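You operate a simulated robot arm through the tools that you are given. There is no shell and no other tool.

You run a simulated two-armed robot. Do the job below in one go: nothing can be reset, and whatever is moved stays where it is left.

## Task
Shut the panel's air valve and stow the air hose in the drawer.
Fine: valve shut before you press the release ring; the hose end goes in the open drawer; push it shut.

The check looks at the end state, three seconds after you hand in, the way a careful person would. Anything else that was tipped, shoved, dropped, spilled or broken makes it a failure.

## Robot
Two 7-joint arms with two-finger grippers on one trunk that stands fixed in place. Base frame: the origin is at the foot of the trunk, x ahead of it, y to its left, z up; the work surface is at about z = 507. Lengths are in mm, angles in rad, forces in N, time in s.
The left shoulder is at [34, 216, 1410], the right one opposite. Each reaches about 986 mm from its shoulder. Payload 3.43 kg a hand.
Tool frame (each hand has its own): the origin (TCP) lies between the finger pads and is the grasp point; the fingertips stand 20 mm ahead of it; z points along the fingers, y is the line along which they close. The gripper opens to 124 mm; its body begins 93 mm behind the TCP.
Orientation is told as [roll, pitch, yaw] about the base's x, y, z axes, in that order, counted from this pose: with the fingers straight down and closing along the base's y, the tool's x points along the base's -x, its y along +y and its z along -z.

## Interface
- The arms move only by the tool jog_arm. It takes "left_commands", "right_commands" or both (then of equal length, played together; a hand with none holds still); each is a list of rows, each an object of numbers (a shift or turn left out is 0, a gripper value left out holds the last): "dx", "dy", "dz": the shift along the tool's x, y, z in mm; "wx", "wy", "wz": the turn, a rotation vector about the tool's x, y, z in rad; "hand": the opening, from 0 (shut) to 1 (fully open). In form: [{"dx": .., "dy": .., "dz": .., "wx": .., "wy": .., "wz": .., "hand": ..}, ...]. A call has 1 to 20 rows; each row is the pose to reach, as a shift and turn from the pose commanded when the call began, along the tool's axes at that moment. A row lasts 0.2 s, in which the tool goes at most 50 mm and 0.15 rad; a call with a longer step from one row to the next is refused whole, and so is a gripper value outside its range. A pose out of reach is approached as far as the arm can. The call stops where the force on the tool passes 70 N (or 10 N more than at its start, if that is more) or the arm is blocked; 0.2 s more then pass. Each finger travels about 72 mm/s and halts on what it meets, pressing with about 41 N; the grip force reading is that of the motor and also rises with nothing between the fingers. The clock runs only during rows and for 0.2 s after the last one: add rows that repeat a pose to give the fingers time. The reply holds the time, the measured pose of the TCP, the force on the tool along the base axes, the opening and the grip force, in the units named above and with some noise, with the torque about the TCP (base axes, N m) and any sound that the robot's microphone picked up.
- Cameras (640 x 400 px; columns grow to the right, rows downward): "scene" is now at [136.6, -21, 1576.5]; the picture's right is [-0.38, -0.93, 0.00], its down [-0.61, 0.25, -0.75] and it looks along [0.70, -0.28, -0.66] (base axes); focal length 214 px, centre (320, 200). "left" rides on the left gripper at [82, -14, -140] in its tool frame; the picture's right is [0.16, 0.99, 0.00], its down [-0.83, 0.14, -0.54] and it looks along [-0.53, 0.09, 0.84] (tool axes); focal length 243 px, centre (320, 200). "right" rides on the right gripper at [82, 14, -140] in its tool frame; the picture's right is [-0.17, 0.99, 0.00], its down [-0.83, -0.14, -0.54] and it looks along [-0.53, -0.09, 0.84] (tool axes); focal length 243 px, centre (320, 200).
- snapshot(camera): a new picture of that camera. It takes no simulated time.
- lift_body(by): moves the trunk up (or, below 0, down) by that many mm; the arms and the scene camera ride with it, the base frame stays. It gives what a move gives, with no picture.
- aim_head(pan, tilt): turns the head with the scene camera to pan (to the left, within 1.396 rad either way) and tilt (down, from -0.506 to 1.204), counted from straight ahead of the robot (the tilt from the chest, where the trunk bows). It gives what a move gives.
- point_at(camera, pixels): for up to 12 pixels [column, row] of the newest picture of that camera ("zoom" is the newest enlarged one), the place [x, y, z] in the base frame of the surface seen there, good to about 2 mm, but the place of the scene camera against the robot may be out by one fixed shift of up to 18 mm in any direction. It takes no simulated time.
- inspect(camera, box): a new picture of the part [left, top, right, bottom] of that camera's present view, enlarged. It takes no simulated time.
- close_job(): hands the job in; it is judged then, once.

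Leave the grippers open and the arms clear of the work at the hand-in unless told otherwise.

The tools are called after "Request:" by a JSON object that holds its "api" and its "payload". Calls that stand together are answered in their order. jog_arm: Moves the arms, as the interface text tells. Its arguments: {"type":"object","properties":{"left_commands":{"type":"array","items":{"type":"object","properties":{"dx":{"type":"number"},"dy":{"type":"number"},"dz":{"type":"number"},"wx":{"type":"number"},"wy":{"type":"number"},"wz":{"type":"number"},"hand":{"type":"number"}}}},"right_commands":{"type":"array","items":{"type":"object","properties":{"dx":{"type":"number"},"dy":{"type":"number"},"dz":{"type":"number"},"wx":{"type":"number"},"wy":{"type":"number"},"wz":{"type":"number"},"hand":{"type":"number"}}}}},"required":[]} The other tools are called the same way: lift_body (by) moves the trunk up or down; aim_head (pan, tilt) turns the head that bears the scene camera; snapshot (camera) takes a picture; point_at (camera, pixels) gives the place of the surface under pixels of a picture; inspect (camera, box) takes an enlarged picture of a part of a camera's view; close_job () hands the job in.

At the start:

```text
time_s: 0.0
left_eef_pos: [351.7, -51.7, 1445.8]
left_orientation: [0.0, 0.0, 0.002]
left_ft_force: [-0.1, 0.0, 0.9]
left_wrist_torque: [0.01, 0.03, -0.02]
left_grip_width: 124.0
left_grip_force: 0.0
right_eef_pos: [371.4, -353.0, 1443.9]
right_orientation: [0.003, -0.002, 0.001]
right_ft_force: [0.0, 0.3, 0.1]
right_wrist_torque: [-0.02, 0.02, 0.03]
right_grip_width: 124.3
right_grip_force: 0.0
trunk travel left (down, up): [-554.0, 37.0]
head pan, tilt (commanded): [-0.386, 0.719]
```

scene: 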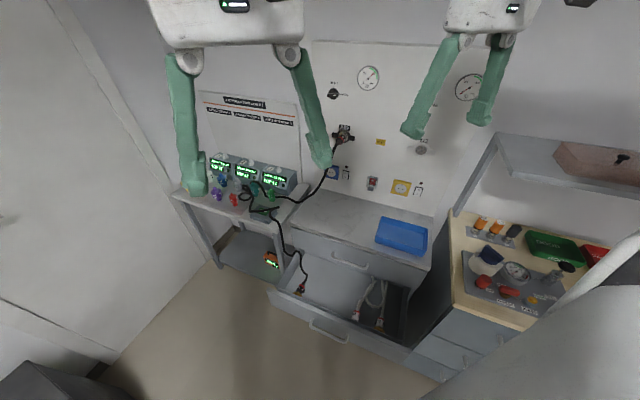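
right: 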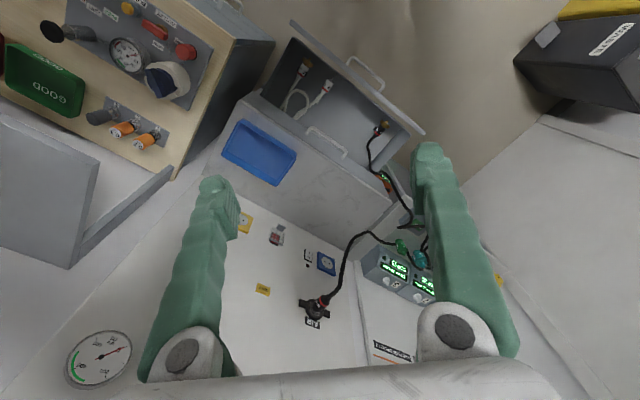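
left: 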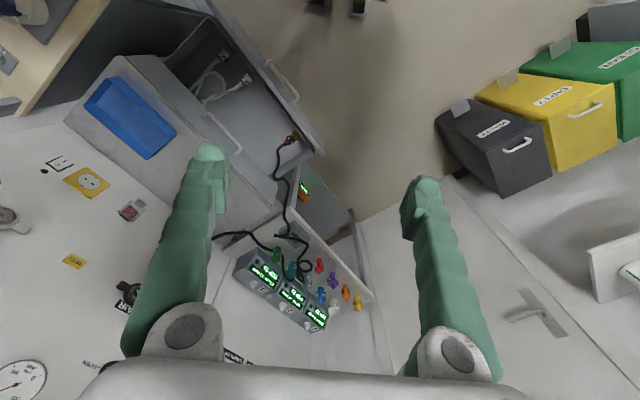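

I see a wall panel with gauges and a valve, with a black hose or cable running from a fitting near (343,133) to the bench and on to the open drawer. I'll enlarge several parts of the scene before moving anything.

Request:
{"api": "inspect", "payload": {"camera": "scene", "box": [300, 40, 500, 220]}}

Request:
{"api": "inspect", "payload": {"camera": "scene", "box": [180, 80, 360, 220]}}

Request:
{"api": "inspect", "payload": {"camera": "scene", "box": [240, 200, 440, 380]}}

Request:
{"api": "inspect", "payload": {"camera": "right", "box": [220, 200, 440, 380]}}

```text
2.22 times, centred on (400, 130) of scene
```

zoom: 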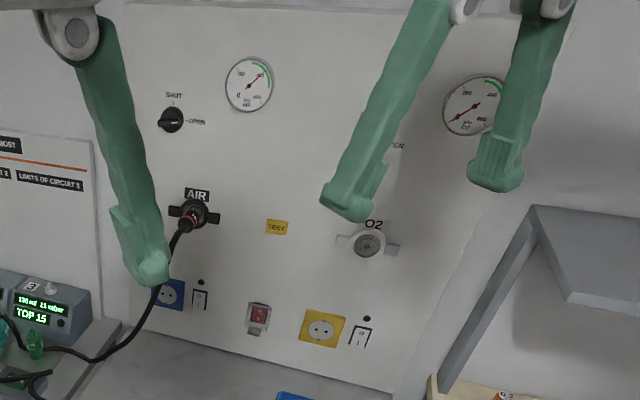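

```text
2.86 times, centred on (270, 150) of scene
```

zoom: 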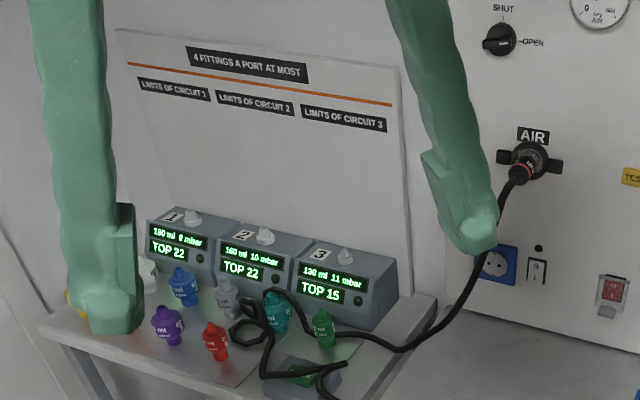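

```text
2.22 times, centred on (340, 290) of scene
```

zoom: 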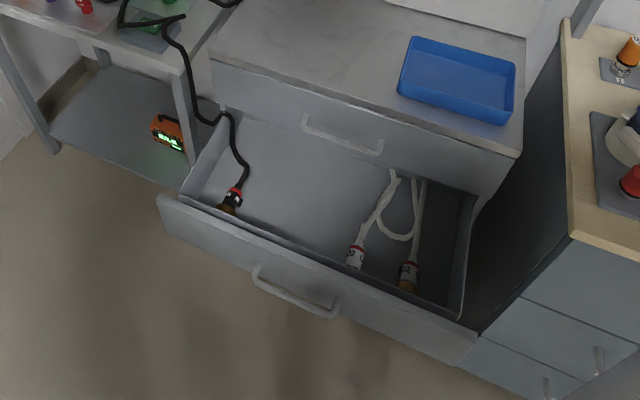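

```text
2.22 times, centred on (330, 290) of right
```

zoom: 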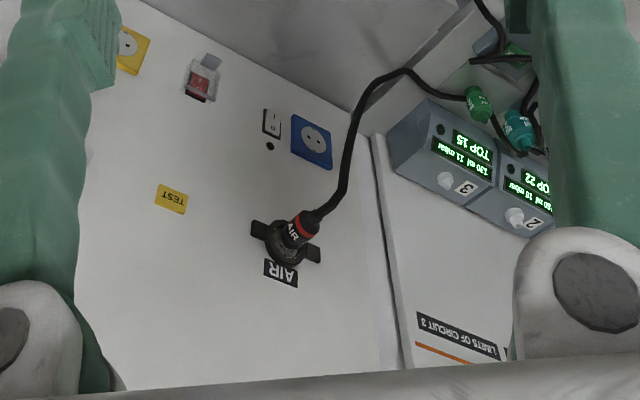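

The AIR outlet holds the hose probe (red band), and a knob with SHUT/OPEN marks sits above it. The hose runs over the trolley on the left, and its other end already lies in the drawer. I'll take fresh pictures and measure the main features.

Request:
{"api": "snapshot", "payload": {"camera": "scene"}}

Request:
{"api": "inspect", "payload": {"camera": "scene", "box": [320, 70, 400, 150]}}

Request:
{"api": "inspect", "payload": {"camera": "left", "box": [200, 100, 380, 340]}}

Request:
{"api": "point_at", "payload": {"camera": "scene", "pixels": [[334, 94], [343, 134], [369, 77], [340, 145], [330, 172], [420, 149], [325, 333], [265, 213], [302, 288], [272, 190], [330, 260], [380, 142]]}}

```text
taken
```

scene: 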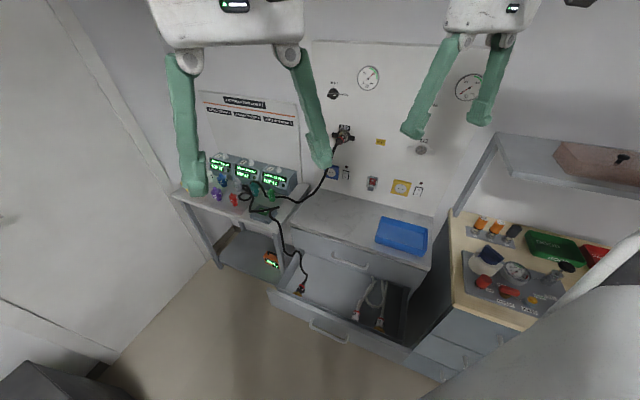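

```text
5.00 times, centred on (360, 110) of scene
```

zoom: 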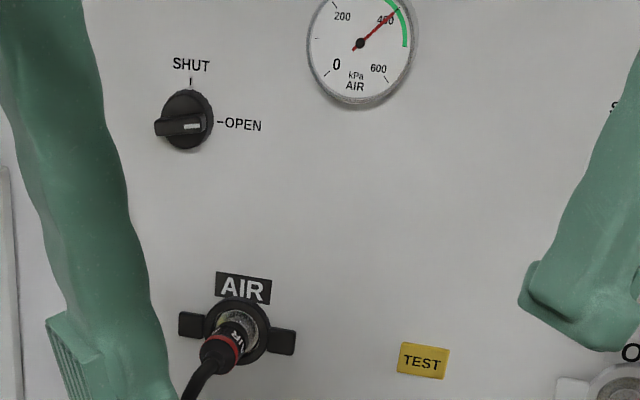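

```text
1.67 times, centred on (290, 220) of left
```

zoom: 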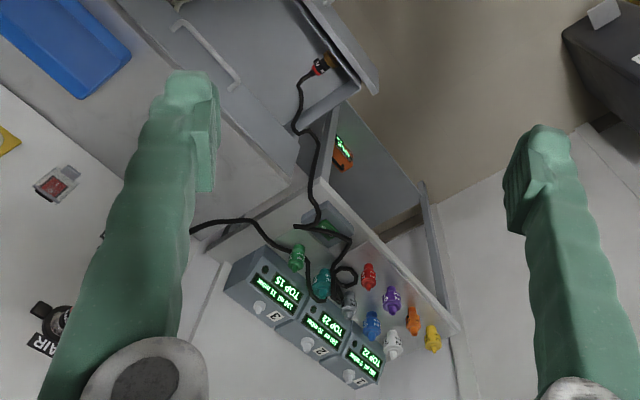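

```text
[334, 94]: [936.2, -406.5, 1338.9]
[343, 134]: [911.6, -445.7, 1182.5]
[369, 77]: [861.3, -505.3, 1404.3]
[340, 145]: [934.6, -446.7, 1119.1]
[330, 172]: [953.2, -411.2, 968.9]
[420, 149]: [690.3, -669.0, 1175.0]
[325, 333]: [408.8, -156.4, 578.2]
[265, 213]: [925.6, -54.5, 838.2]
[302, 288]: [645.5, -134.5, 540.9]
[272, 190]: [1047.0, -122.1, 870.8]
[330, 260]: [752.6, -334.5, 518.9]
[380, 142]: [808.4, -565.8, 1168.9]
```

The knob's white mark points right to OPEN and the air gauge reads about 420 kPa, so the valve is open and needs about a quarter turn counter-clockwise to SHUT. The left gripper hides the trolley, so I'll shift the left arm 250 mm left and look again.

Request:
{"api": "jog_arm", "payload": {"left_commands": [{"dy": 45}, {"dy": 90}, {"dy": 135}, {"dy": 180}, {"dy": 225}, {"dy": 260}]}}

Request:
{"api": "snapshot", "payload": {"camera": "scene"}}

Request:
{"api": "inspect", "payload": {"camera": "scene", "box": [180, 150, 340, 310]}}

Request:
{"api": "inspect", "payload": {"camera": "scene", "box": [230, 160, 310, 230]}}

```text
time_s: 1.4
left_eef_pos: [312.5, 178.1, 1411.3]
left_orientation: [-0.002, 0.0, 0.002]
left_ft_force: [-0.6, 0.4, 0.7]
left_wrist_torque: [-0.02, -0.01, -0.03]
left_grip_width: 123.9
left_grip_force: 0.1
left hand out of reach, approached as far as the arm can: row 3, 4, 5, 6
right_eef_pos: [371.7, -352.3, 1444.4]
right_orientation: [0.001, 0.0, 0.001]
right_ft_force: [-0.2, -0.5, 0.5]
right_wrist_torque: [-0.01, 0.02, 0.01]
right_grip_width: 124.2
right_grip_force: 0.0
trunk travel left (down, up): [-554.0, 37.0]
head pan, tilt (commanded): [-0.386, 0.719]
```

```text
taken
```

scene: 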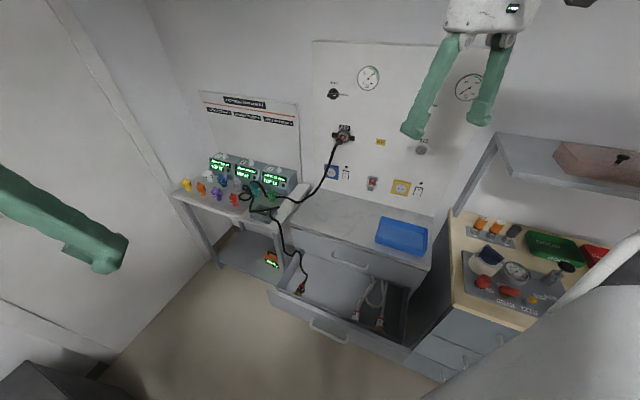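

```text
2.50 times, centred on (260, 230) of scene
```

zoom: 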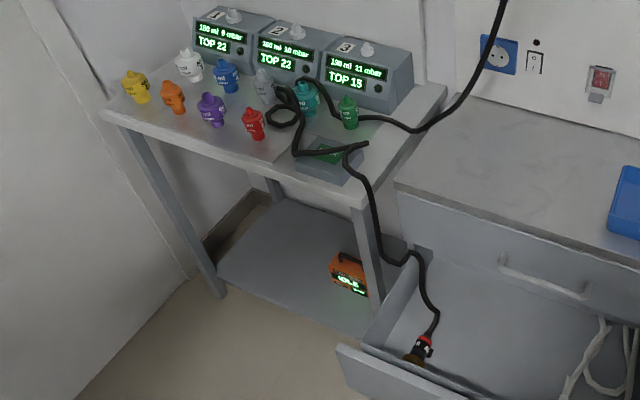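

```text
5.71 times, centred on (270, 195) of scene
```

zoom: 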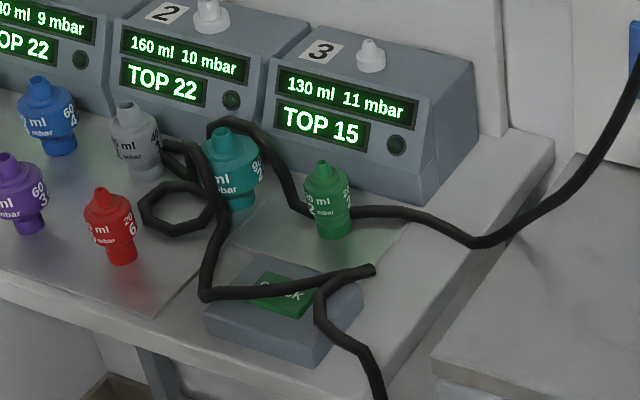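

The hose runs from the AIR outlet behind the green and teal fittings, loops by the grey one, crosses the CHECK box and drops into the drawer. Next I'll enlarge the outlet and knob at maximum zoom and measure the panel plane on blank wall.

Request:
{"api": "inspect", "payload": {"camera": "scene", "box": [322, 116, 366, 156]}}

Request:
{"api": "inspect", "payload": {"camera": "scene", "box": [320, 75, 360, 110]}}

Request:
{"api": "point_at", "payload": {"camera": "scene", "pixels": [[320, 60], [350, 110], [400, 80], [365, 150], [330, 120], [390, 160], [345, 55], [320, 150], [334, 94], [343, 133], [336, 134], [352, 137]]}}

```text
10.00 times, centred on (344, 136) of scene
```

zoom: 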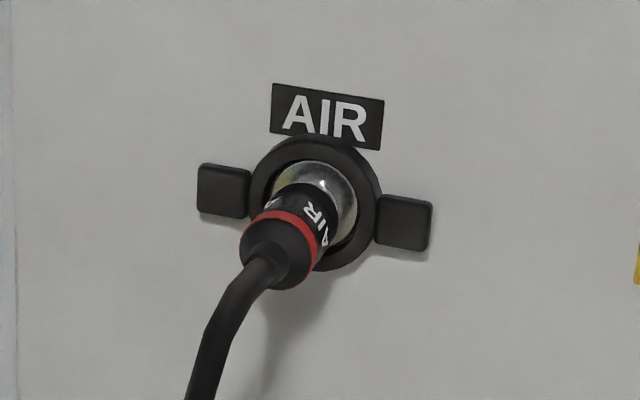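

```text
11.43 times, centred on (340, 92) of scene
```

zoom: 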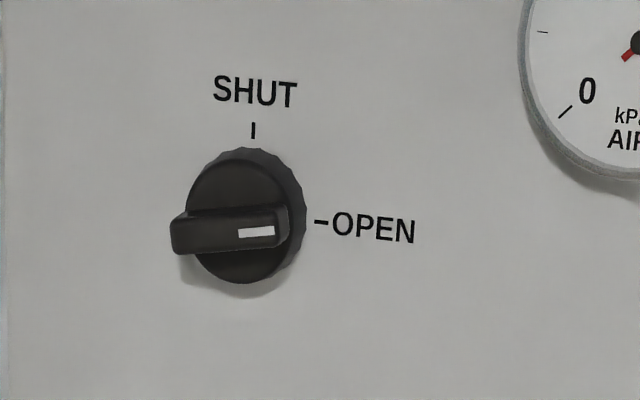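

```text
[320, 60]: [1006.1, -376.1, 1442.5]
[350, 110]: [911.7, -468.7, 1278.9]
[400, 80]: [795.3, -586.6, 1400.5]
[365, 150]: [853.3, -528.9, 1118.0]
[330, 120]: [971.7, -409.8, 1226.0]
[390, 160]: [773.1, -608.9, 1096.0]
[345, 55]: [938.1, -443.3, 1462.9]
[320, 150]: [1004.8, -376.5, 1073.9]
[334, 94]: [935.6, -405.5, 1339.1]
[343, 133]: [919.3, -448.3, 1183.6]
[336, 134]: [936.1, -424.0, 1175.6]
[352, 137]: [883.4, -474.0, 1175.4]
```

The panel plane comes out at x − y ≈ 1382, so it is turned 45° with "into the panel" = (0.707, −0.707, 0). I'll measure the knob bar ends and disc in the zoom picture that is current now.

Request:
{"api": "point_at", "payload": {"camera": "zoom", "pixels": [[180, 238], [282, 230], [230, 233], [230, 218], [230, 255], [240, 190], [240, 270], [253, 130], [320, 221], [300, 220], [192, 200], [250, 152]]}}

Request:
{"api": "inspect", "payload": {"camera": "scene", "box": [322, 116, 366, 156]}}

Request:
{"api": "point_at", "payload": {"camera": "zoom", "pixels": [[223, 187], [403, 222], [325, 160], [275, 240], [300, 205], [285, 225], [330, 190], [262, 250], [262, 180], [370, 220], [230, 310], [200, 390]]}}

```text
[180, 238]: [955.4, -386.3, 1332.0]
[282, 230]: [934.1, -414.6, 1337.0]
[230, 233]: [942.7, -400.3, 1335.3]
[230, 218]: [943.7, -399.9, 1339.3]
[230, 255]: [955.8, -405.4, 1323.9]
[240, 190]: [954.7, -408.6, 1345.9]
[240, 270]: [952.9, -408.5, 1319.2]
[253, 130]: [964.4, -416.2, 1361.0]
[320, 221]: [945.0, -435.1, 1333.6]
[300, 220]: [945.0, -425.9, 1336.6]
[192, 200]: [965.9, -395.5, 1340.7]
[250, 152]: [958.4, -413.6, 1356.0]
```

```text
10.00 times, centred on (344, 136) of scene
```

zoom: 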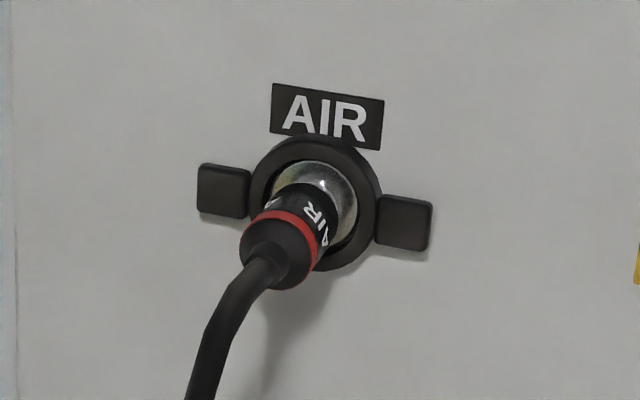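

```text
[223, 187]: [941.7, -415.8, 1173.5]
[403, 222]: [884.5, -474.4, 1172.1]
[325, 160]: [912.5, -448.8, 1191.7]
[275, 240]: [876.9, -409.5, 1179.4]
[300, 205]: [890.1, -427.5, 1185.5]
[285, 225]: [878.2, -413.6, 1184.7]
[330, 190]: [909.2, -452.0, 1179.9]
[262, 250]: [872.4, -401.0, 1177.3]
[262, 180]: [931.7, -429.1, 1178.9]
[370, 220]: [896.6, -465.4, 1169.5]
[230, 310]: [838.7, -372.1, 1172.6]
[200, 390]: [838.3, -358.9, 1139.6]
```

From the zoom, the knob centre is near s = −385, z = 1336 and its bar stands about 28 mm off the panel. The probe stands out about 80 mm, with its axis at z ≈ 1172. The scene camera may be shifted, so I'll cross-check the same features with the right wrist camera, where the outlet shows near (315,308).

Request:
{"api": "snapshot", "payload": {"camera": "right"}}

Request:
{"api": "inspect", "payload": {"camera": "right", "box": [284, 280, 348, 335]}}

Request:
{"api": "point_at", "payload": {"camera": "right", "pixels": [[300, 309], [328, 315], [262, 289], [320, 258], [290, 260], [345, 350], [280, 350], [245, 222], [326, 264], [276, 236]]}}

Request:
{"api": "point_at", "payload": {"camera": "scene", "pixels": [[380, 142], [333, 172], [372, 183], [401, 188], [347, 173]]}}

```text
taken
```

right: 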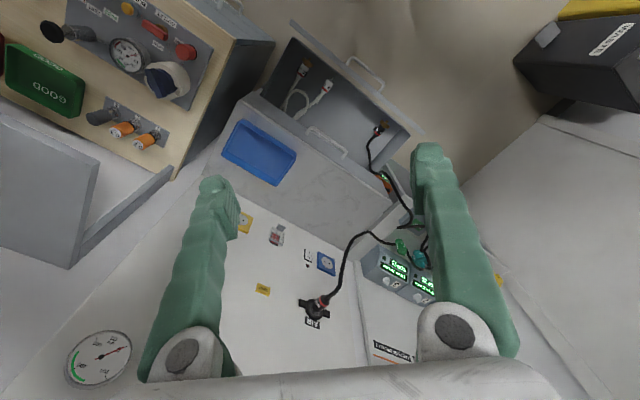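

```text
7.27 times, centred on (316, 308) of right
```

zoom: 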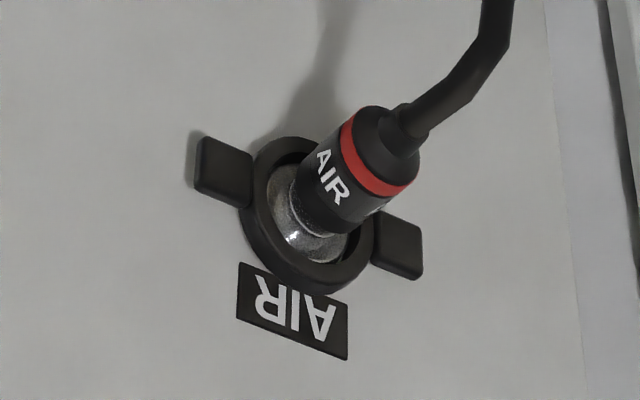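

```text
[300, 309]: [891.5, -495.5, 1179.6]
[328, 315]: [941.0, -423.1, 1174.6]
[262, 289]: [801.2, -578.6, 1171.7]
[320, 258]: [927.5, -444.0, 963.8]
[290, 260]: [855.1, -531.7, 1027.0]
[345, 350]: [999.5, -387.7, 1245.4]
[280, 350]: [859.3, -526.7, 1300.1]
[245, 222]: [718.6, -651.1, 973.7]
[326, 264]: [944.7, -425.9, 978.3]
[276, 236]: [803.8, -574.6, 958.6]
```

```text
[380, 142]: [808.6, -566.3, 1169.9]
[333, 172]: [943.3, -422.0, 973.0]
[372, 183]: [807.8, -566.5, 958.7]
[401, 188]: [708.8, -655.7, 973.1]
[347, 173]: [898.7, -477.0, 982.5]
```

The wrist camera puts the panel at x − y ≈ 1386.7, so the scene camera is a few mm off. I'll read the outlet features in the right-camera zoom, which should be accurate.

Request:
{"api": "point_at", "payload": {"camera": "zoom", "pixels": [[222, 172], [397, 245], [258, 215], [365, 240], [310, 283], [262, 160], [350, 180], [380, 165], [400, 130], [335, 190], [440, 115], [490, 40]]}}

Request:
{"api": "inspect", "payload": {"camera": "right", "box": [240, 210, 340, 300]}}

```text
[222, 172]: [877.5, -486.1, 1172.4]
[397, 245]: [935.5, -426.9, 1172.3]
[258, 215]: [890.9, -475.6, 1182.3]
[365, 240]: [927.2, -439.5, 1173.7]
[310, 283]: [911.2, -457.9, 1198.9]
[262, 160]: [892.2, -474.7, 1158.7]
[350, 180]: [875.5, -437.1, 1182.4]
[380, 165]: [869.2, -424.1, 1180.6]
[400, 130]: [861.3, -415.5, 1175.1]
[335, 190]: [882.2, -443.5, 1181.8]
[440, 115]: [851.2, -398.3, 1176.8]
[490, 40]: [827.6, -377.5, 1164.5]
```

```text
4.44 times, centred on (290, 255) of right
```

zoom: 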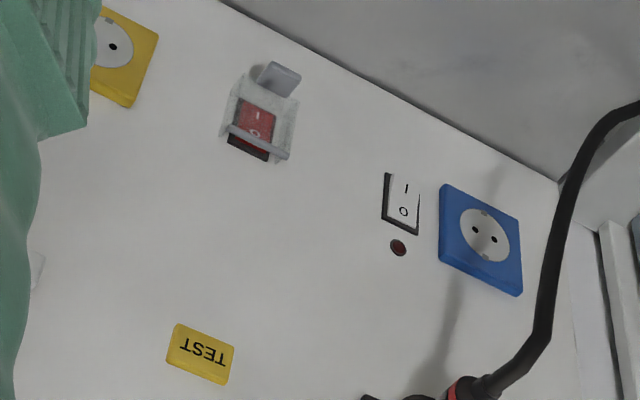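

The two cameras agree once I apply a scene-camera shift of about (−7, −11, −0.5). The corrected knob centre is s ≈ −372, z ≈ 1336, and the outlet is s ≈ −318, z ≈ 1172. I'll lower the trunk 80 mm for better reach at panel height.

Request:
{"api": "lift_body", "payload": {"by": -80}}

```text
time_s: 2.6
left_eef_pos: [322.6, 178.1, 1320.3]
left_orientation: [-0.002, 0.029, 0.002]
left_ft_force: [0.3, 0.1, 0.8]
left_wrist_torque: [0.02, -0.03, -0.02]
left_grip_width: 124.1
left_grip_force: 0.2
right_eef_pos: [372.7, -352.3, 1364.8]
right_orientation: [0.003, 0.0, -0.001]
right_ft_force: [0.5, -0.3, -0.4]
right_wrist_torque: [0.04, 0.02, 0.01]
right_grip_width: 124.0
right_grip_force: 0.0
trunk travel left (down, up): [-474.0, 117.0]
head pan, tilt (commanded): [-0.386, 0.719]
```

Trunk is down and the right TCP is at (373, −352, 1365). I'll swing the right hand forward so the fingers point into the panel, stopping about 150 mm in front of the knob.

Request:
{"api": "jog_arm", "payload": {"right_commands": [{"dx": -39.8, "dy": 2.4, "dz": 2.4, "wx": 0.0512, "wy": -0.1236, "wz": 0.0512}, {"dx": -79.6, "dy": 4.7, "dz": 4.8, "wx": 0.1023, "wy": -0.2471, "wz": 0.1023}, {"dx": -119.5, "dy": 7.1, "dz": 7.2, "wx": 0.1535, "wy": -0.3707, "wz": 0.1535}, {"dx": -159.3, "dy": 9.4, "dz": 9.6, "wx": 0.2047, "wy": -0.4942, "wz": 0.2047}, {"dx": -199.1, "dy": 11.8, "dz": 12.0, "wx": 0.2558, "wy": -0.6178, "wz": 0.2558}, {"dx": -238.9, "dy": 14.2, "dz": 14.4, "wx": 0.307, "wy": -0.7413, "wz": 0.307}, {"dx": -278.7, "dy": 16.5, "dz": 16.8, "wx": 0.3582, "wy": -0.8649, "wz": 0.3582}, {"dx": -318.5, "dy": 18.9, "dz": 19.2, "wx": 0.4093, "wy": -0.9884, "wz": 0.4093}, {"dx": -358.4, "dy": 21.2, "dz": 21.6, "wx": 0.4605, "wy": -1.112, "wz": 0.4605}, {"dx": -398.2, "dy": 23.6, "dz": 24.0, "wx": 0.5117, "wy": -1.2355, "wz": 0.5117}, {"dx": -438.0, "dy": 25.9, "dz": 26.4, "wx": 0.5628, "wy": -1.3591, "wz": 0.5628}, {"dx": -477.8, "dy": 28.3, "dz": 28.8, "wx": 0.614, "wy": -1.4826, "wz": 0.614}]}}

Request:
{"api": "snapshot", "payload": {"camera": "right"}}

Request:
{"api": "snapshot", "payload": {"camera": "scene"}}

```text
time_s: 5.2
left_eef_pos: [322.2, 177.4, 1319.4]
left_orientation: [-0.003, 0.029, -0.002]
left_ft_force: [0.2, 0.7, -0.3]
left_wrist_torque: [0.01, 0.01, -0.02]
left_grip_width: 123.9
left_grip_force: 0.0
right_eef_pos: [828.2, -431.9, 1321.9]
right_orientation: [3.087, -1.535, 2.51]
right_ft_force: [0.1, -0.1, 0.4]
right_wrist_torque: [0.02, 0.11, -0.07]
right_grip_width: 124.2
right_grip_force: 0.1
right hand out of reach, approached as far as the arm can: row 5, 6, 7, 8, 9, 10, 11, 12
trunk travel left (down, up): [-474.0, 117.0]
head pan, tilt (commanded): [-0.386, 0.719]
```

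```text
taken
```

right: 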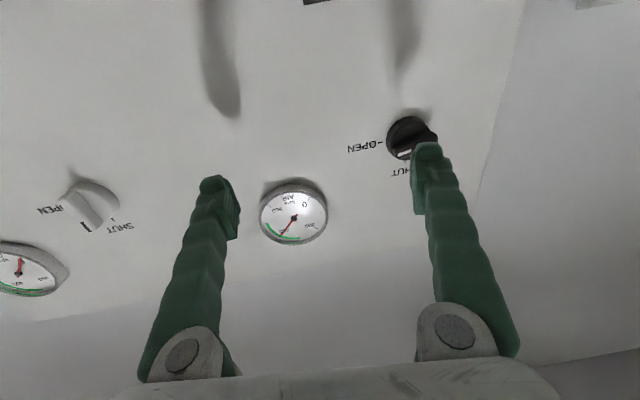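

```text
taken
```

scene: 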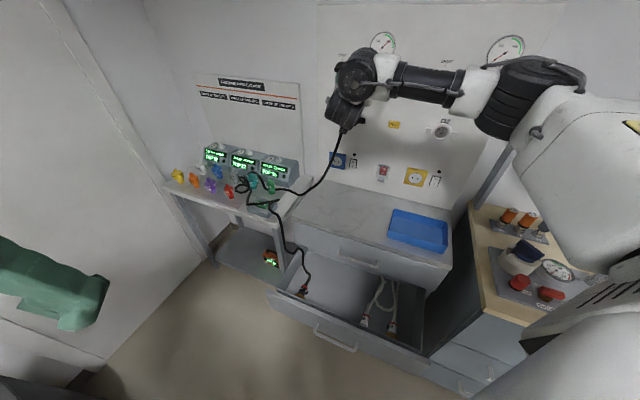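

The hand stopped short at (828, −432, 1322), about 108 mm right of the target, because part of the path was out of reach. I'll hold a few rows with no shift to see whether the arm converges on the commanded pose.

Request:
{"api": "jog_arm", "payload": {"right_commands": [{"dx": 0}, {"dx": 0}, {"dx": 0}]}}

```text
time_s: 6.0
left_eef_pos: [321.4, 178.0, 1319.3]
left_orientation: [-0.001, 0.03, 0.002]
left_ft_force: [-0.5, -0.5, 0.0]
left_wrist_torque: [0.01, 0.0, -0.03]
left_grip_width: 124.1
left_grip_force: 0.2
right_eef_pos: [826.3, -429.9, 1322.7]
right_orientation: [3.099, -1.536, 2.502]
right_ft_force: [0.7, -0.6, -0.5]
right_wrist_torque: [-0.01, 0.0, -0.02]
right_grip_width: 123.8
right_grip_force: 0.0
trunk travel left (down, up): [-474.0, 117.0]
head pan, tilt (commanded): [-0.386, 0.719]
```

The hand holds steady and the fingers point along (0.78, −0.63, 0.03), about 0.1 rad off the panel normal. I'll roll it a quarter turn about its own axis (+wz), as needed to pinch the horizontal bar, while sliding left toward the knob.

Request:
{"api": "jog_arm", "payload": {"right_commands": [{"wz": 0.14}, {"wz": 0.28}, {"wz": 0.42}, {"wz": 0.56}, {"wz": 0.7}, {"wz": 0.84}, {"wz": 0.98}, {"wz": 1.12}, {"wz": 1.26}, {"wz": 1.4}, {"wz": 1.54}]}}

Request:
{"api": "snapshot", "payload": {"camera": "right"}}

Request:
{"api": "snapshot", "payload": {"camera": "scene"}}

```text
time_s: 8.4
left_eef_pos: [321.7, 178.9, 1320.3]
left_orientation: [-0.001, 0.029, 0.001]
left_ft_force: [0.3, 0.0, -0.1]
left_wrist_torque: [0.01, 0.05, 0.01]
left_grip_width: 124.0
left_grip_force: 0.1
right_eef_pos: [827.9, -430.7, 1321.7]
right_orientation: [1.605, -0.028, -2.255]
right_ft_force: [0.5, -0.1, -0.2]
right_wrist_torque: [-0.01, 0.03, 0.02]
right_grip_width: 123.7
right_grip_force: 0.1
trunk travel left (down, up): [-474.0, 117.0]
head pan, tilt (commanded): [-0.386, 0.719]
```

```text
taken
```

right: 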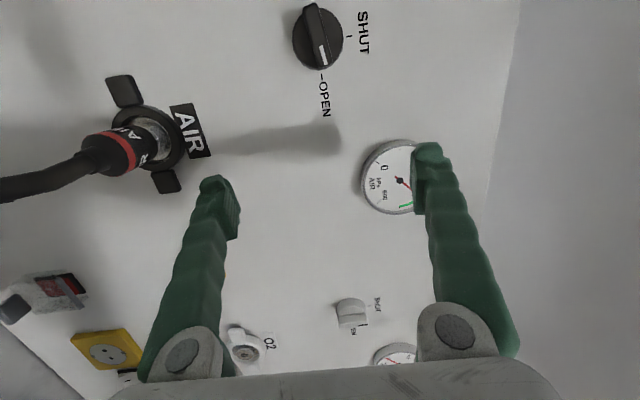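

```text
taken
```

scene: 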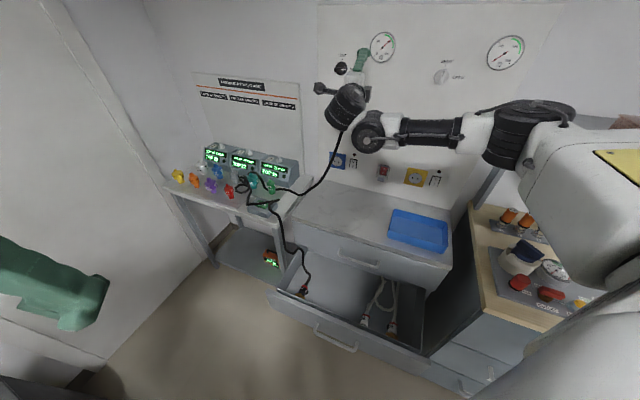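

The roll worked: the camera now shows the knob at (318,38) with its bar marking OPEN, and the fingers will close vertically. I'll slide about 92 mm left and 14 mm up to line up with the knob, and square the fingers to the panel.

Request:
{"api": "jog_arm", "payload": {"right_commands": [{"dx": 22.6, "dy": 4.1, "dz": 2.4, "wx": 0.008, "wy": -0.025, "wz": 0.007}, {"dx": 45.3, "dy": 8.2, "dz": 4.9, "wx": 0.017, "wy": -0.051, "wz": 0.014}, {"dx": 68, "dy": 12.4, "dz": 7.3, "wx": 0.025, "wy": -0.076, "wz": 0.021}, {"dx": 90.6, "dy": 16.5, "dz": 9.8, "wx": 0.034, "wy": -0.102, "wz": 0.028}]}}

Request:
{"api": "snapshot", "payload": {"camera": "right"}}

```text
time_s: 9.4
left_eef_pos: [323.1, 179.8, 1320.4]
left_orientation: [-0.003, 0.028, 0.002]
left_ft_force: [-0.3, 0.4, -0.2]
left_wrist_torque: [0.04, -0.04, 0.03]
left_grip_width: 124.0
left_grip_force: 0.0
right_eef_pos: [848.2, -407.1, 1336.7]
right_orientation: [1.575, -0.001, -2.352]
right_ft_force: [0.8, 0.1, 0.1]
right_wrist_torque: [-0.02, 0.04, -0.03]
right_grip_width: 124.1
right_grip_force: 0.1
right hand out of reach, approached as far as the arm can: row 2, 3, 4
trunk travel left (down, up): [-474.0, 117.0]
head pan, tilt (commanded): [-0.386, 0.719]
```

```text
taken
```

right: 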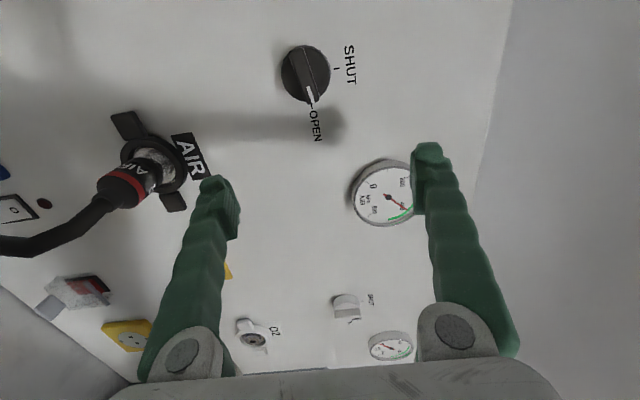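

The orientation is now square, but the hand stuck about 60 mm right of the knob, probably at a joint limit. I'll try the rest of the slide while letting the fingers yaw about 0.4 rad to the left, which should ease the wrist.

Request:
{"api": "jog_arm", "payload": {"right_commands": [{"dx": 10, "wy": 0.08}, {"dx": 20, "wy": 0.16}, {"dx": 30, "wy": 0.24}, {"dx": 40, "wy": 0.32}, {"dx": 50, "wy": 0.4}, {"dx": 60, "wy": 0.43}]}}

Request:
{"api": "snapshot", "payload": {"camera": "right"}}

Request:
{"api": "snapshot", "payload": {"camera": "scene"}}

```text
time_s: 10.8
left_eef_pos: [320.7, 178.1, 1320.9]
left_orientation: [-0.004, 0.03, 0.001]
left_ft_force: [0.1, 0.4, 0.8]
left_wrist_torque: [-0.02, 0.03, 0.0]
left_grip_width: 124.2
left_grip_force: 0.1
right_eef_pos: [887.9, -363.4, 1336.0]
right_orientation: [1.593, -0.011, -1.931]
right_ft_force: [0.4, -0.1, 0.1]
right_wrist_torque: [0.01, -0.03, -0.02]
right_grip_width: 123.8
right_grip_force: 0.0
right hand out of reach, approached as far as the arm can: row 6
trunk travel left (down, up): [-474.0, 117.0]
head pan, tilt (commanded): [-0.386, 0.719]
```

```text
taken
```

right: 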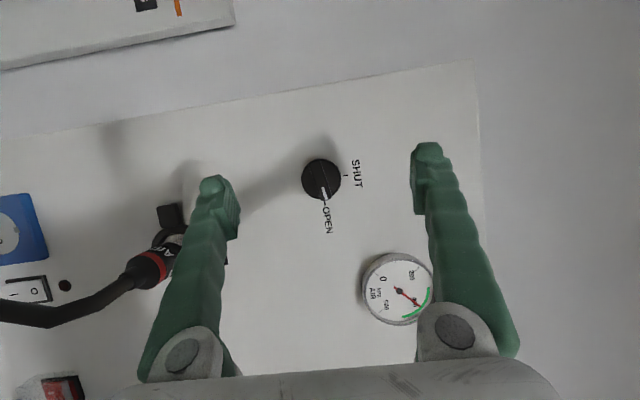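

```text
taken
```

scene: 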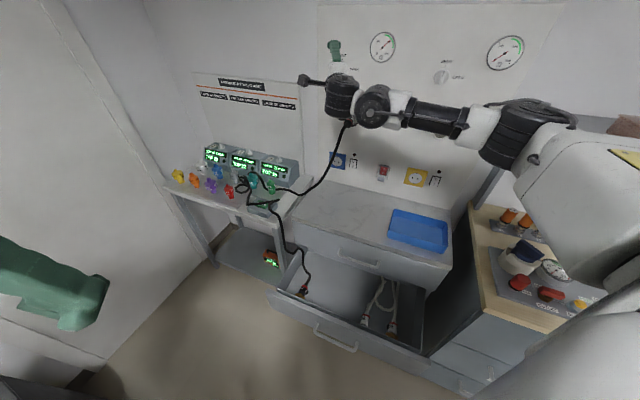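

The hand is now at (888, −363, 1336), directly out from the knob, which shows at (321,178). I'll measure the knob with this accurate camera before closing in.

Request:
{"api": "inspect", "payload": {"camera": "right", "box": [280, 145, 370, 215]}}

Request:
{"api": "point_at", "payload": {"camera": "zoom", "pixels": [[290, 215], [290, 150], [305, 300], [275, 180], [330, 200], [200, 200], [400, 190], [270, 230], [315, 225], [290, 340], [292, 95], [320, 285]]}}

```text
5.71 times, centred on (325, 180) of right
```

zoom: 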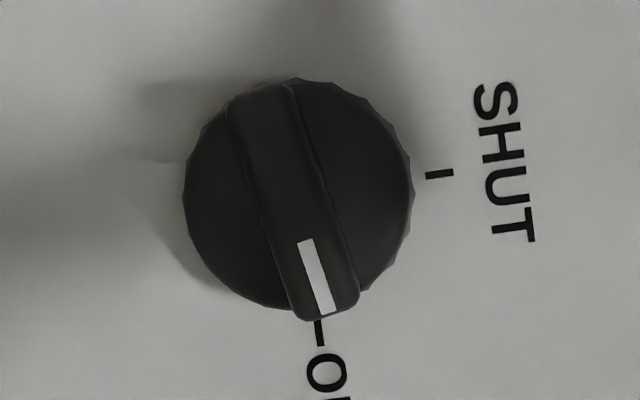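

```text
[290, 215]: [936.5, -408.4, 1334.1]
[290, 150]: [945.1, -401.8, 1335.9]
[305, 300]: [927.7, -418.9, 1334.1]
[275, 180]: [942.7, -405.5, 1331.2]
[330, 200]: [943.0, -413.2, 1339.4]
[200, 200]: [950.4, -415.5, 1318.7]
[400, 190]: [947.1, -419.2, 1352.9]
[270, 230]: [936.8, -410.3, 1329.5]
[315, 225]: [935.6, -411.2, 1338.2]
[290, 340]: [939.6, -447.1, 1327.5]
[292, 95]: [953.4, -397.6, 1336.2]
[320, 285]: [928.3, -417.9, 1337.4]
```

The bar centre is at about s −374, z 1334.5, h 29.6 and is 12 mm thick, in line with my estimate. I'll narrow the fingers to about 37 mm and advance to 25 mm short of the pinch position, then look.

Request:
{"api": "jog_arm", "payload": {"right_commands": [{"hand": 0.3}, {"dx": -5, "dy": -0.5, "dz": 10, "wx": 0.005, "hand": 0.3}, {"dx": -10, "dy": -1, "dz": 20, "wx": 0.01, "hand": 0.3}, {"dx": -15, "dy": -1.5, "dz": 30, "wx": 0.015, "hand": 0.3}, {"dx": -15, "dy": -1.5, "dz": 30, "wx": 0.02, "hand": 0.3}, {"dx": -15, "dy": -1.5, "dz": 30, "wx": 0.02, "hand": 0.3}]}}

Request:
{"api": "snapshot", "payload": {"camera": "right"}}

```text
time_s: 12.2
left_eef_pos: [320.3, 178.1, 1319.4]
left_orientation: [-0.002, 0.029, 0.003]
left_ft_force: [-0.4, 0.2, 0.5]
left_wrist_torque: [-0.03, -0.02, 0.02]
left_grip_width: 124.3
left_grip_force: 0.0
right_eef_pos: [914.5, -384.7, 1347.5]
right_orientation: [1.579, -0.017, -1.932]
right_ft_force: [0.7, -0.3, 0.2]
right_wrist_torque: [0.03, 0.01, 0.0]
right_grip_width: 37.1
right_grip_force: 0.0
right hand out of reach, approached as far as the arm can: row 2, 3, 4, 5, 6
trunk travel left (down, up): [-474.0, 117.0]
head pan, tilt (commanded): [-0.386, 0.719]
```

```text
taken
```

right: 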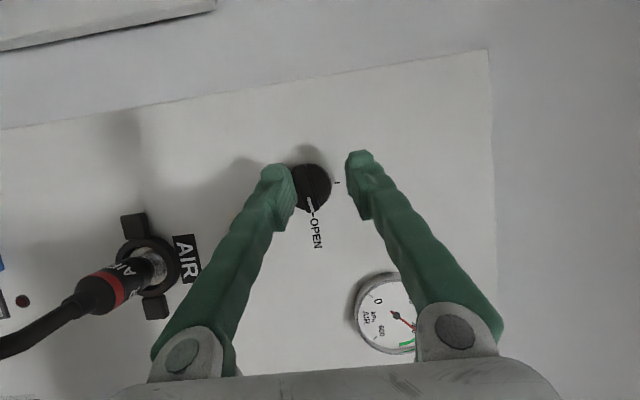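

The hand drifted 12 mm up because the arm is at a joint limit. I'll measure where the elbow and forearm are in the scene picture to understand what is constraining it.

Request:
{"api": "snapshot", "payload": {"camera": "scene"}}

Request:
{"api": "point_at", "payload": {"camera": "scene", "pixels": [[340, 95], [372, 105], [400, 110], [440, 120], [480, 130], [515, 130], [540, 120], [570, 160], [600, 200], [600, 260], [560, 330], [620, 130]]}}

```text
taken
```

scene: 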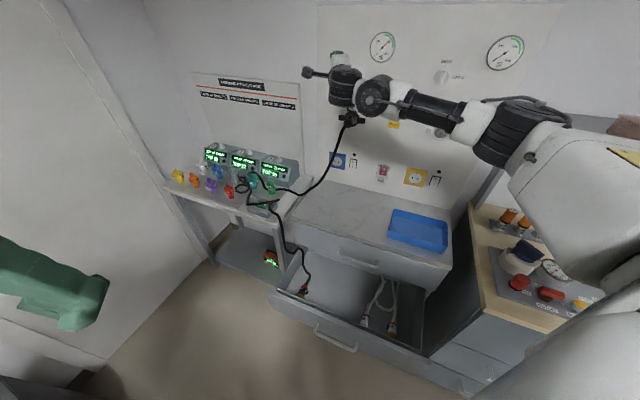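

```text
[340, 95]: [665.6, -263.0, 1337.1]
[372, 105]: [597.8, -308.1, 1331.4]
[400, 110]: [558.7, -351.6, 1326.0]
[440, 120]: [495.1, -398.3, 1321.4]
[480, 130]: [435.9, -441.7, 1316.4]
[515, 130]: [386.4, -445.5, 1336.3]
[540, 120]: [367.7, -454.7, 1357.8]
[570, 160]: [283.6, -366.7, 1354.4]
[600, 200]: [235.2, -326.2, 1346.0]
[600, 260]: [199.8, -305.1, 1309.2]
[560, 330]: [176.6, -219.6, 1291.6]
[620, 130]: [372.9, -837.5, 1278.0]
```

The elbow sticks out to the right at shoulder height, about (380, −480, 1330), so the wrist has to bend sharply. I'll back off 50 mm and lower the trunk 120 mm to change the arm's geometry relative to the knob.

Request:
{"api": "jog_arm", "payload": {"right_commands": [{"dz": -25}, {"dz": -50}]}}

Request:
{"api": "lift_body", "payload": {"by": -120}}

```text
time_s: 12.8
left_eef_pos: [321.1, 178.5, 1319.8]
left_orientation: [0.001, 0.029, 0.002]
left_ft_force: [-0.5, 0.2, 0.4]
left_wrist_torque: [-0.01, -0.01, 0.02]
left_grip_width: 123.9
left_grip_force: 0.1
right_eef_pos: [870.8, -362.4, 1351.1]
right_orientation: [1.587, -0.014, -1.934]
right_ft_force: [0.6, -0.5, 0.2]
right_wrist_torque: [-0.02, -0.02, 0.0]
right_grip_width: 37.3
right_grip_force: 0.0
right hand out of reach, approached as far as the arm can: row 1, 2
trunk travel left (down, up): [-474.0, 117.0]
head pan, tilt (commanded): [-0.386, 0.719]
```

```text
time_s: 14.3
left_eef_pos: [340.3, 177.8, 1168.3]
left_orientation: [-0.005, 0.159, 0.003]
left_ft_force: [1.2, -0.6, -0.1]
left_wrist_torque: [-0.02, -0.01, 0.02]
left_grip_width: 123.8
left_grip_force: 0.0
right_eef_pos: [872.2, -362.4, 1232.1]
right_orientation: [1.554, 0.0, -1.928]
right_ft_force: [0.0, 0.7, 0.4]
right_wrist_torque: [-0.01, -0.01, 0.04]
right_grip_width: 37.2
right_grip_force: 0.1
trunk travel left (down, up): [-354.0, 237.0]
head pan, tilt (commanded): [-0.386, 0.719]
```

The right hand is at (872, −362, 1232) with the shoulder lower. I'll raise it back to knob height (z ≈ 1335) and move to about 75 mm off the panel, to see if this geometry reaches better.

Request:
{"api": "jog_arm", "payload": {"right_commands": [{"dy": 34}, {"dy": 69, "dz": 10}, {"dx": -2.4, "dy": 103.5, "dz": 22}, {"dx": -4.8, "dy": 103.5, "dz": 31.8}, {"dx": -4.8, "dy": 103.5, "dz": 31.8}]}}

```text
time_s: 15.5
left_eef_pos: [339.8, 178.5, 1168.9]
left_orientation: [-0.004, 0.159, 0.0]
left_ft_force: [0.6, -1.0, 1.0]
left_wrist_torque: [-0.03, 0.03, 0.03]
left_grip_width: 124.2
left_grip_force: 0.1
right_eef_pos: [902.5, -380.7, 1334.9]
right_orientation: [1.555, -0.001, -1.927]
right_ft_force: [0.1, -0.5, -0.2]
right_wrist_torque: [0.04, 0.0, 0.02]
right_grip_width: 37.3
right_grip_force: 0.1
trunk travel left (down, up): [-354.0, 237.0]
head pan, tilt (commanded): [-0.386, 0.719]
```

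That reached with no complaint: (902, −381, 1335). I'll now try turning the fingers square to the panel (wy −0.36) at this spot.

Request:
{"api": "jog_arm", "payload": {"right_commands": [{"wy": -0.12}, {"wy": -0.24}, {"wy": -0.36}, {"wy": -0.43}]}}

Request:
{"api": "snapshot", "payload": {"camera": "right"}}

```text
time_s: 16.5
left_eef_pos: [339.8, 178.4, 1170.2]
left_orientation: [-0.005, 0.159, 0.001]
left_ft_force: [0.9, 0.0, 0.2]
left_wrist_torque: [0.01, 0.01, 0.0]
left_grip_width: 124.0
left_grip_force: 0.0
right_eef_pos: [871.6, -415.3, 1318.6]
right_orientation: [1.556, -0.007, -2.302]
right_ft_force: [-0.2, -0.1, 0.1]
right_wrist_torque: [0.0, 0.0, -0.04]
right_grip_width: 37.3
right_grip_force: 0.0
right hand out of reach, approached as far as the arm can: row 2, 3, 4
trunk travel left (down, up): [-354.0, 237.0]
head pan, tilt (commanded): [-0.386, 0.719]
```

```text
taken
```

right: 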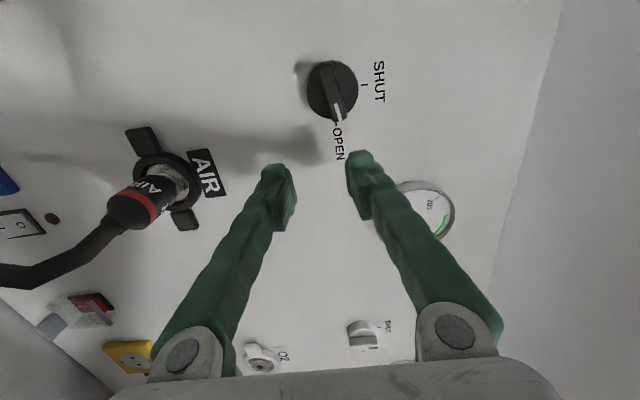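

The square heading isn't reachable at the knob, since it pushed the hand to s = −322. A heading about 25° off square did work, and pinching the bar above and below tolerates that, so I'll return to that pose in front of the knob.

Request:
{"api": "jog_arm", "payload": {"right_commands": [{"dx": 16, "dy": 5.5, "wy": 0.124}, {"dx": 32, "dy": 11, "wy": 0.247}, {"dx": 47.4, "dy": 16.5, "wy": 0.371}, {"dx": 47.4, "dy": 16.5, "wy": 0.371}]}}

Request:
{"api": "snapshot", "payload": {"camera": "right"}}

```text
time_s: 17.5
left_eef_pos: [339.3, 179.4, 1168.4]
left_orientation: [-0.004, 0.16, 0.001]
left_ft_force: [0.1, 0.1, -0.1]
left_wrist_torque: [0.01, 0.0, -0.02]
left_grip_width: 123.7
left_grip_force: 0.1
right_eef_pos: [901.2, -380.1, 1332.9]
right_orientation: [1.553, -0.002, -1.93]
right_ft_force: [0.7, -0.2, 0.2]
right_wrist_torque: [-0.01, -0.01, 0.0]
right_grip_width: 37.4
right_grip_force: 0.1
trunk travel left (down, up): [-354.0, 237.0]
head pan, tilt (commanded): [-0.386, 0.719]
```

```text
taken
```

right: 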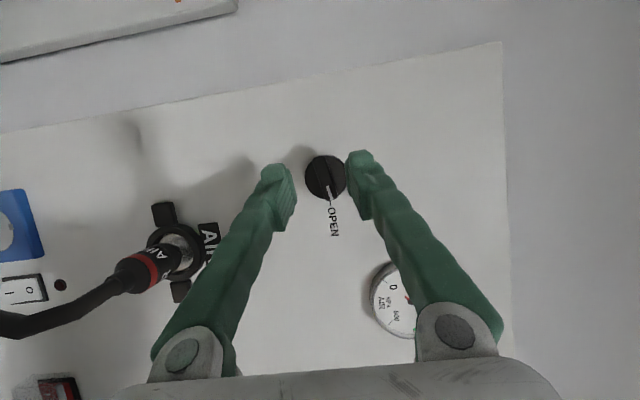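

I'm back in front of the knob. Before pinching, I'll rehearse the quarter turn (−wz) in free air here to check that the arm can do it.

Request:
{"api": "jog_arm", "payload": {"right_commands": [{"wz": -0.14}, {"wz": -0.28}, {"wz": -0.42}, {"wz": -0.56}, {"wz": -0.7}, {"wz": -0.84}, {"wz": -0.98}, {"wz": -1.12}, {"wz": -1.26}, {"wz": -1.4}, {"wz": -1.54}, {"wz": -1.57}]}}

Request:
{"api": "snapshot", "payload": {"camera": "right"}}

```text
time_s: 20.1
left_eef_pos: [340.0, 179.2, 1168.8]
left_orientation: [-0.003, 0.163, 0.003]
left_ft_force: [-0.9, 0.6, 0.2]
left_wrist_torque: [0.01, 0.02, 0.03]
left_grip_width: 124.0
left_grip_force: 0.1
right_eef_pos: [902.2, -379.1, 1332.4]
right_orientation: [-0.083, -1.554, -0.275]
right_ft_force: [0.0, 0.2, 0.0]
right_wrist_torque: [-0.02, 0.01, -0.01]
right_grip_width: 37.2
right_grip_force: 0.1
trunk travel left (down, up): [-354.0, 237.0]
head pan, tilt (commanded): [-0.386, 0.719]
```

```text
taken
```

right: 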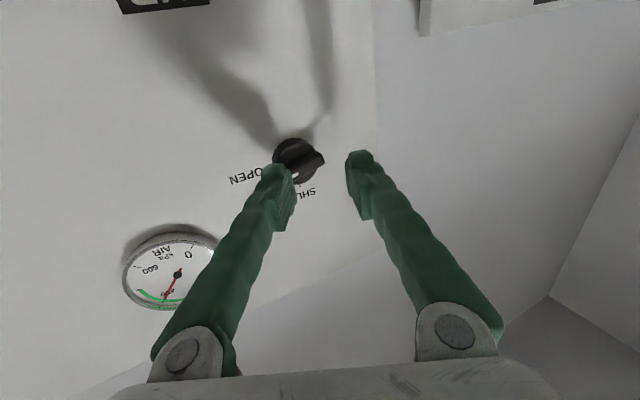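

The quarter turn is fully reachable here. In this roll (camera below) I'll also test whether the hand can turn square to the panel, using wx +0.42.

Request:
{"api": "jog_arm", "payload": {"right_commands": [{"wx": 0.1}, {"wx": 0.2}, {"wx": 0.3}, {"wx": 0.42}]}}

```text
time_s: 21.1
left_eef_pos: [339.8, 177.9, 1168.0]
left_orientation: [-0.005, 0.158, 0.001]
left_ft_force: [0.9, -0.5, -1.1]
left_wrist_torque: [0.01, 0.01, 0.0]
left_grip_width: 124.1
left_grip_force: 0.0
right_eef_pos: [858.4, -425.0, 1322.5]
right_orientation: [-0.413, -1.554, -0.338]
right_ft_force: [0.0, -0.3, -1.2]
right_wrist_torque: [0.0, 0.02, 0.01]
right_grip_width: 36.9
right_grip_force: 0.1
right hand out of reach, approached as far as the arm can: row 2, 3, 4
trunk travel left (down, up): [-354.0, 237.0]
head pan, tilt (commanded): [-0.386, 0.719]
```

Square is again out of reach at the knob, though it works farther right near the outlet. I'll go back to the 25° heading in front of the knob.

Request:
{"api": "jog_arm", "payload": {"right_commands": [{"dx": -4, "dy": 21, "dz": 0.5, "wx": -0.13}, {"dx": -8, "dy": 42, "dz": 1, "wx": -0.26}, {"dx": -11, "dy": 63, "dz": 1.5, "wx": -0.39}, {"dx": -11, "dy": 63, "dz": 1.5, "wx": -0.39}]}}

Request:
{"api": "jog_arm", "payload": {"right_commands": [{"wz": 0.14}, {"wz": 0.28}, {"wz": 0.42}, {"wz": 0.56}, {"wz": 0.7}, {"wz": 0.84}, {"wz": 0.98}, {"wz": 1.12}, {"wz": 1.26}, {"wz": 1.4}, {"wz": 1.54}, {"wz": 1.57}]}}

Request:
{"api": "snapshot", "payload": {"camera": "right"}}

```text
time_s: 22.1
left_eef_pos: [339.1, 177.8, 1169.0]
left_orientation: [-0.005, 0.16, 0.003]
left_ft_force: [0.2, 0.8, -0.2]
left_wrist_torque: [0.02, 0.03, 0.02]
left_grip_width: 123.8
left_grip_force: 0.1
right_eef_pos: [904.2, -380.2, 1334.0]
right_orientation: [-0.017, -1.553, -0.37]
right_ft_force: [-0.1, 0.3, 0.1]
right_wrist_torque: [-0.03, -0.01, 0.03]
right_grip_width: 37.0
right_grip_force: 0.0
trunk travel left (down, up): [-354.0, 237.0]
head pan, tilt (commanded): [-0.386, 0.719]
```

```text
time_s: 24.7
left_eef_pos: [341.1, 177.8, 1168.2]
left_orientation: [-0.004, 0.162, -0.001]
left_ft_force: [0.5, -0.1, -0.2]
left_wrist_torque: [0.01, -0.02, -0.03]
left_grip_width: 124.1
left_grip_force: 0.1
right_eef_pos: [904.8, -379.2, 1334.1]
right_orientation: [1.553, 0.0, -1.96]
right_ft_force: [-0.1, -0.5, 0.7]
right_wrist_torque: [-0.02, 0.0, 0.02]
right_grip_width: 37.3
right_grip_force: 0.0
trunk travel left (down, up): [-354.0, 237.0]
head pan, tilt (commanded): [-0.386, 0.719]
```

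```text
taken
```

right: 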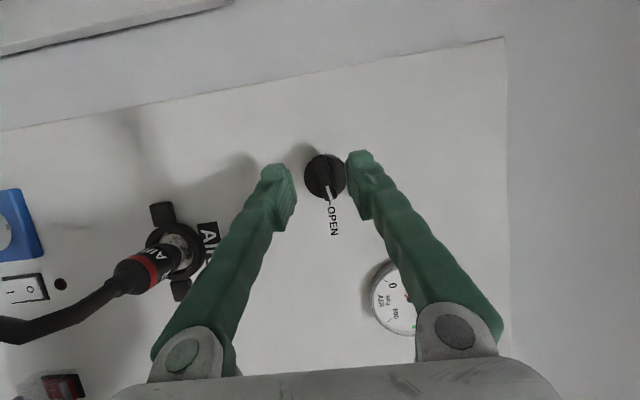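

Heading and position are good: TCP (904.5, −379.7, 1334), h ≈ 73. I'll advance to h ≈ 38 with the fingers straddling the bar above and below.

Request:
{"api": "jog_arm", "payload": {"right_commands": [{"dx": -3.5, "dy": 0.4, "dz": 8, "wx": -0.005}, {"dx": -7, "dy": 0.8, "dz": 16, "wx": -0.01}, {"dx": -10.5, "dy": 1.2, "dz": 24, "wx": -0.015}, {"dx": -14.3, "dy": 1.5, "dz": 31.4, "wx": -0.018}]}}

Request:
{"api": "inspect", "payload": {"camera": "right", "box": [240, 110, 400, 250]}}

```text
time_s: 25.7
left_eef_pos: [339.2, 177.5, 1167.3]
left_orientation: [-0.002, 0.16, 0.002]
left_ft_force: [-0.3, -0.1, 0.6]
left_wrist_torque: [-0.02, 0.01, 0.0]
left_grip_width: 124.1
left_grip_force: 0.1
right_eef_pos: [927.6, -406.7, 1334.7]
right_orientation: [1.572, -0.002, -1.961]
right_ft_force: [0.2, -0.7, -0.3]
right_wrist_torque: [0.03, -0.02, -0.02]
right_grip_width: 37.0
right_grip_force: 0.1
trunk travel left (down, up): [-354.0, 237.0]
head pan, tilt (commanded): [-0.386, 0.719]
```

```text
2.86 times, centred on (320, 180) of right
```

zoom: 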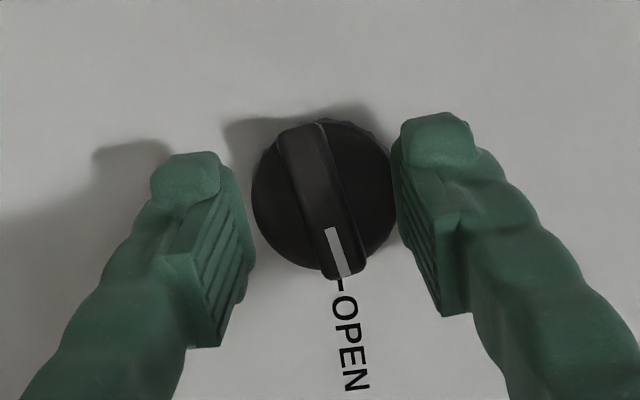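

The fingers straddle the knob bar cleanly, with the tips at about h 18. I'll nudge 3 mm right and 2 mm in, then close to about 18 mm so the bar has a little slack for turning. After that comes the quarter turn counter-clockwise, then a firm squeeze to line the bar up.

Request:
{"api": "jog_arm", "payload": {"right_commands": [{"dx": -3.5, "dz": 0.7, "hand": 0.145}, {"dx": -3.5, "dz": 0.7, "hand": 0.145}]}}

Request:
{"api": "inspect", "payload": {"camera": "right", "box": [240, 110, 400, 250]}}

```text
time_s: 26.3
left_eef_pos: [340.2, 178.0, 1167.9]
left_orientation: [-0.004, 0.16, 0.001]
left_ft_force: [-0.2, 0.5, 0.1]
left_wrist_torque: [0.01, 0.01, 0.02]
left_grip_width: 124.2
left_grip_force: 0.1
right_eef_pos: [926.8, -409.1, 1335.8]
right_orientation: [1.57, -0.002, -1.961]
right_ft_force: [0.2, 0.7, 0.1]
right_wrist_torque: [-0.04, -0.02, 0.01]
right_grip_width: 17.9
right_grip_force: 0.1
trunk travel left (down, up): [-354.0, 237.0]
head pan, tilt (commanded): [-0.386, 0.719]
```

```text
2.86 times, centred on (320, 180) of right
```

zoom: 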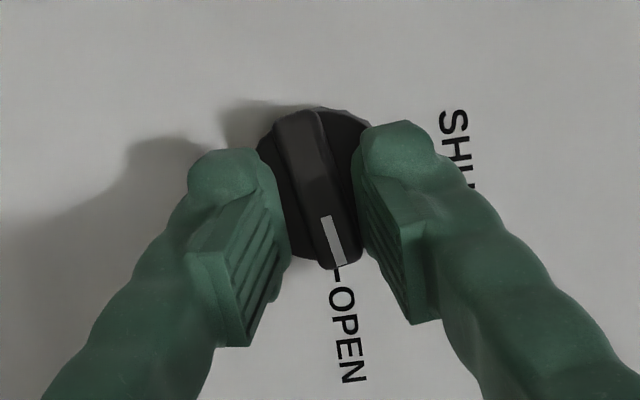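

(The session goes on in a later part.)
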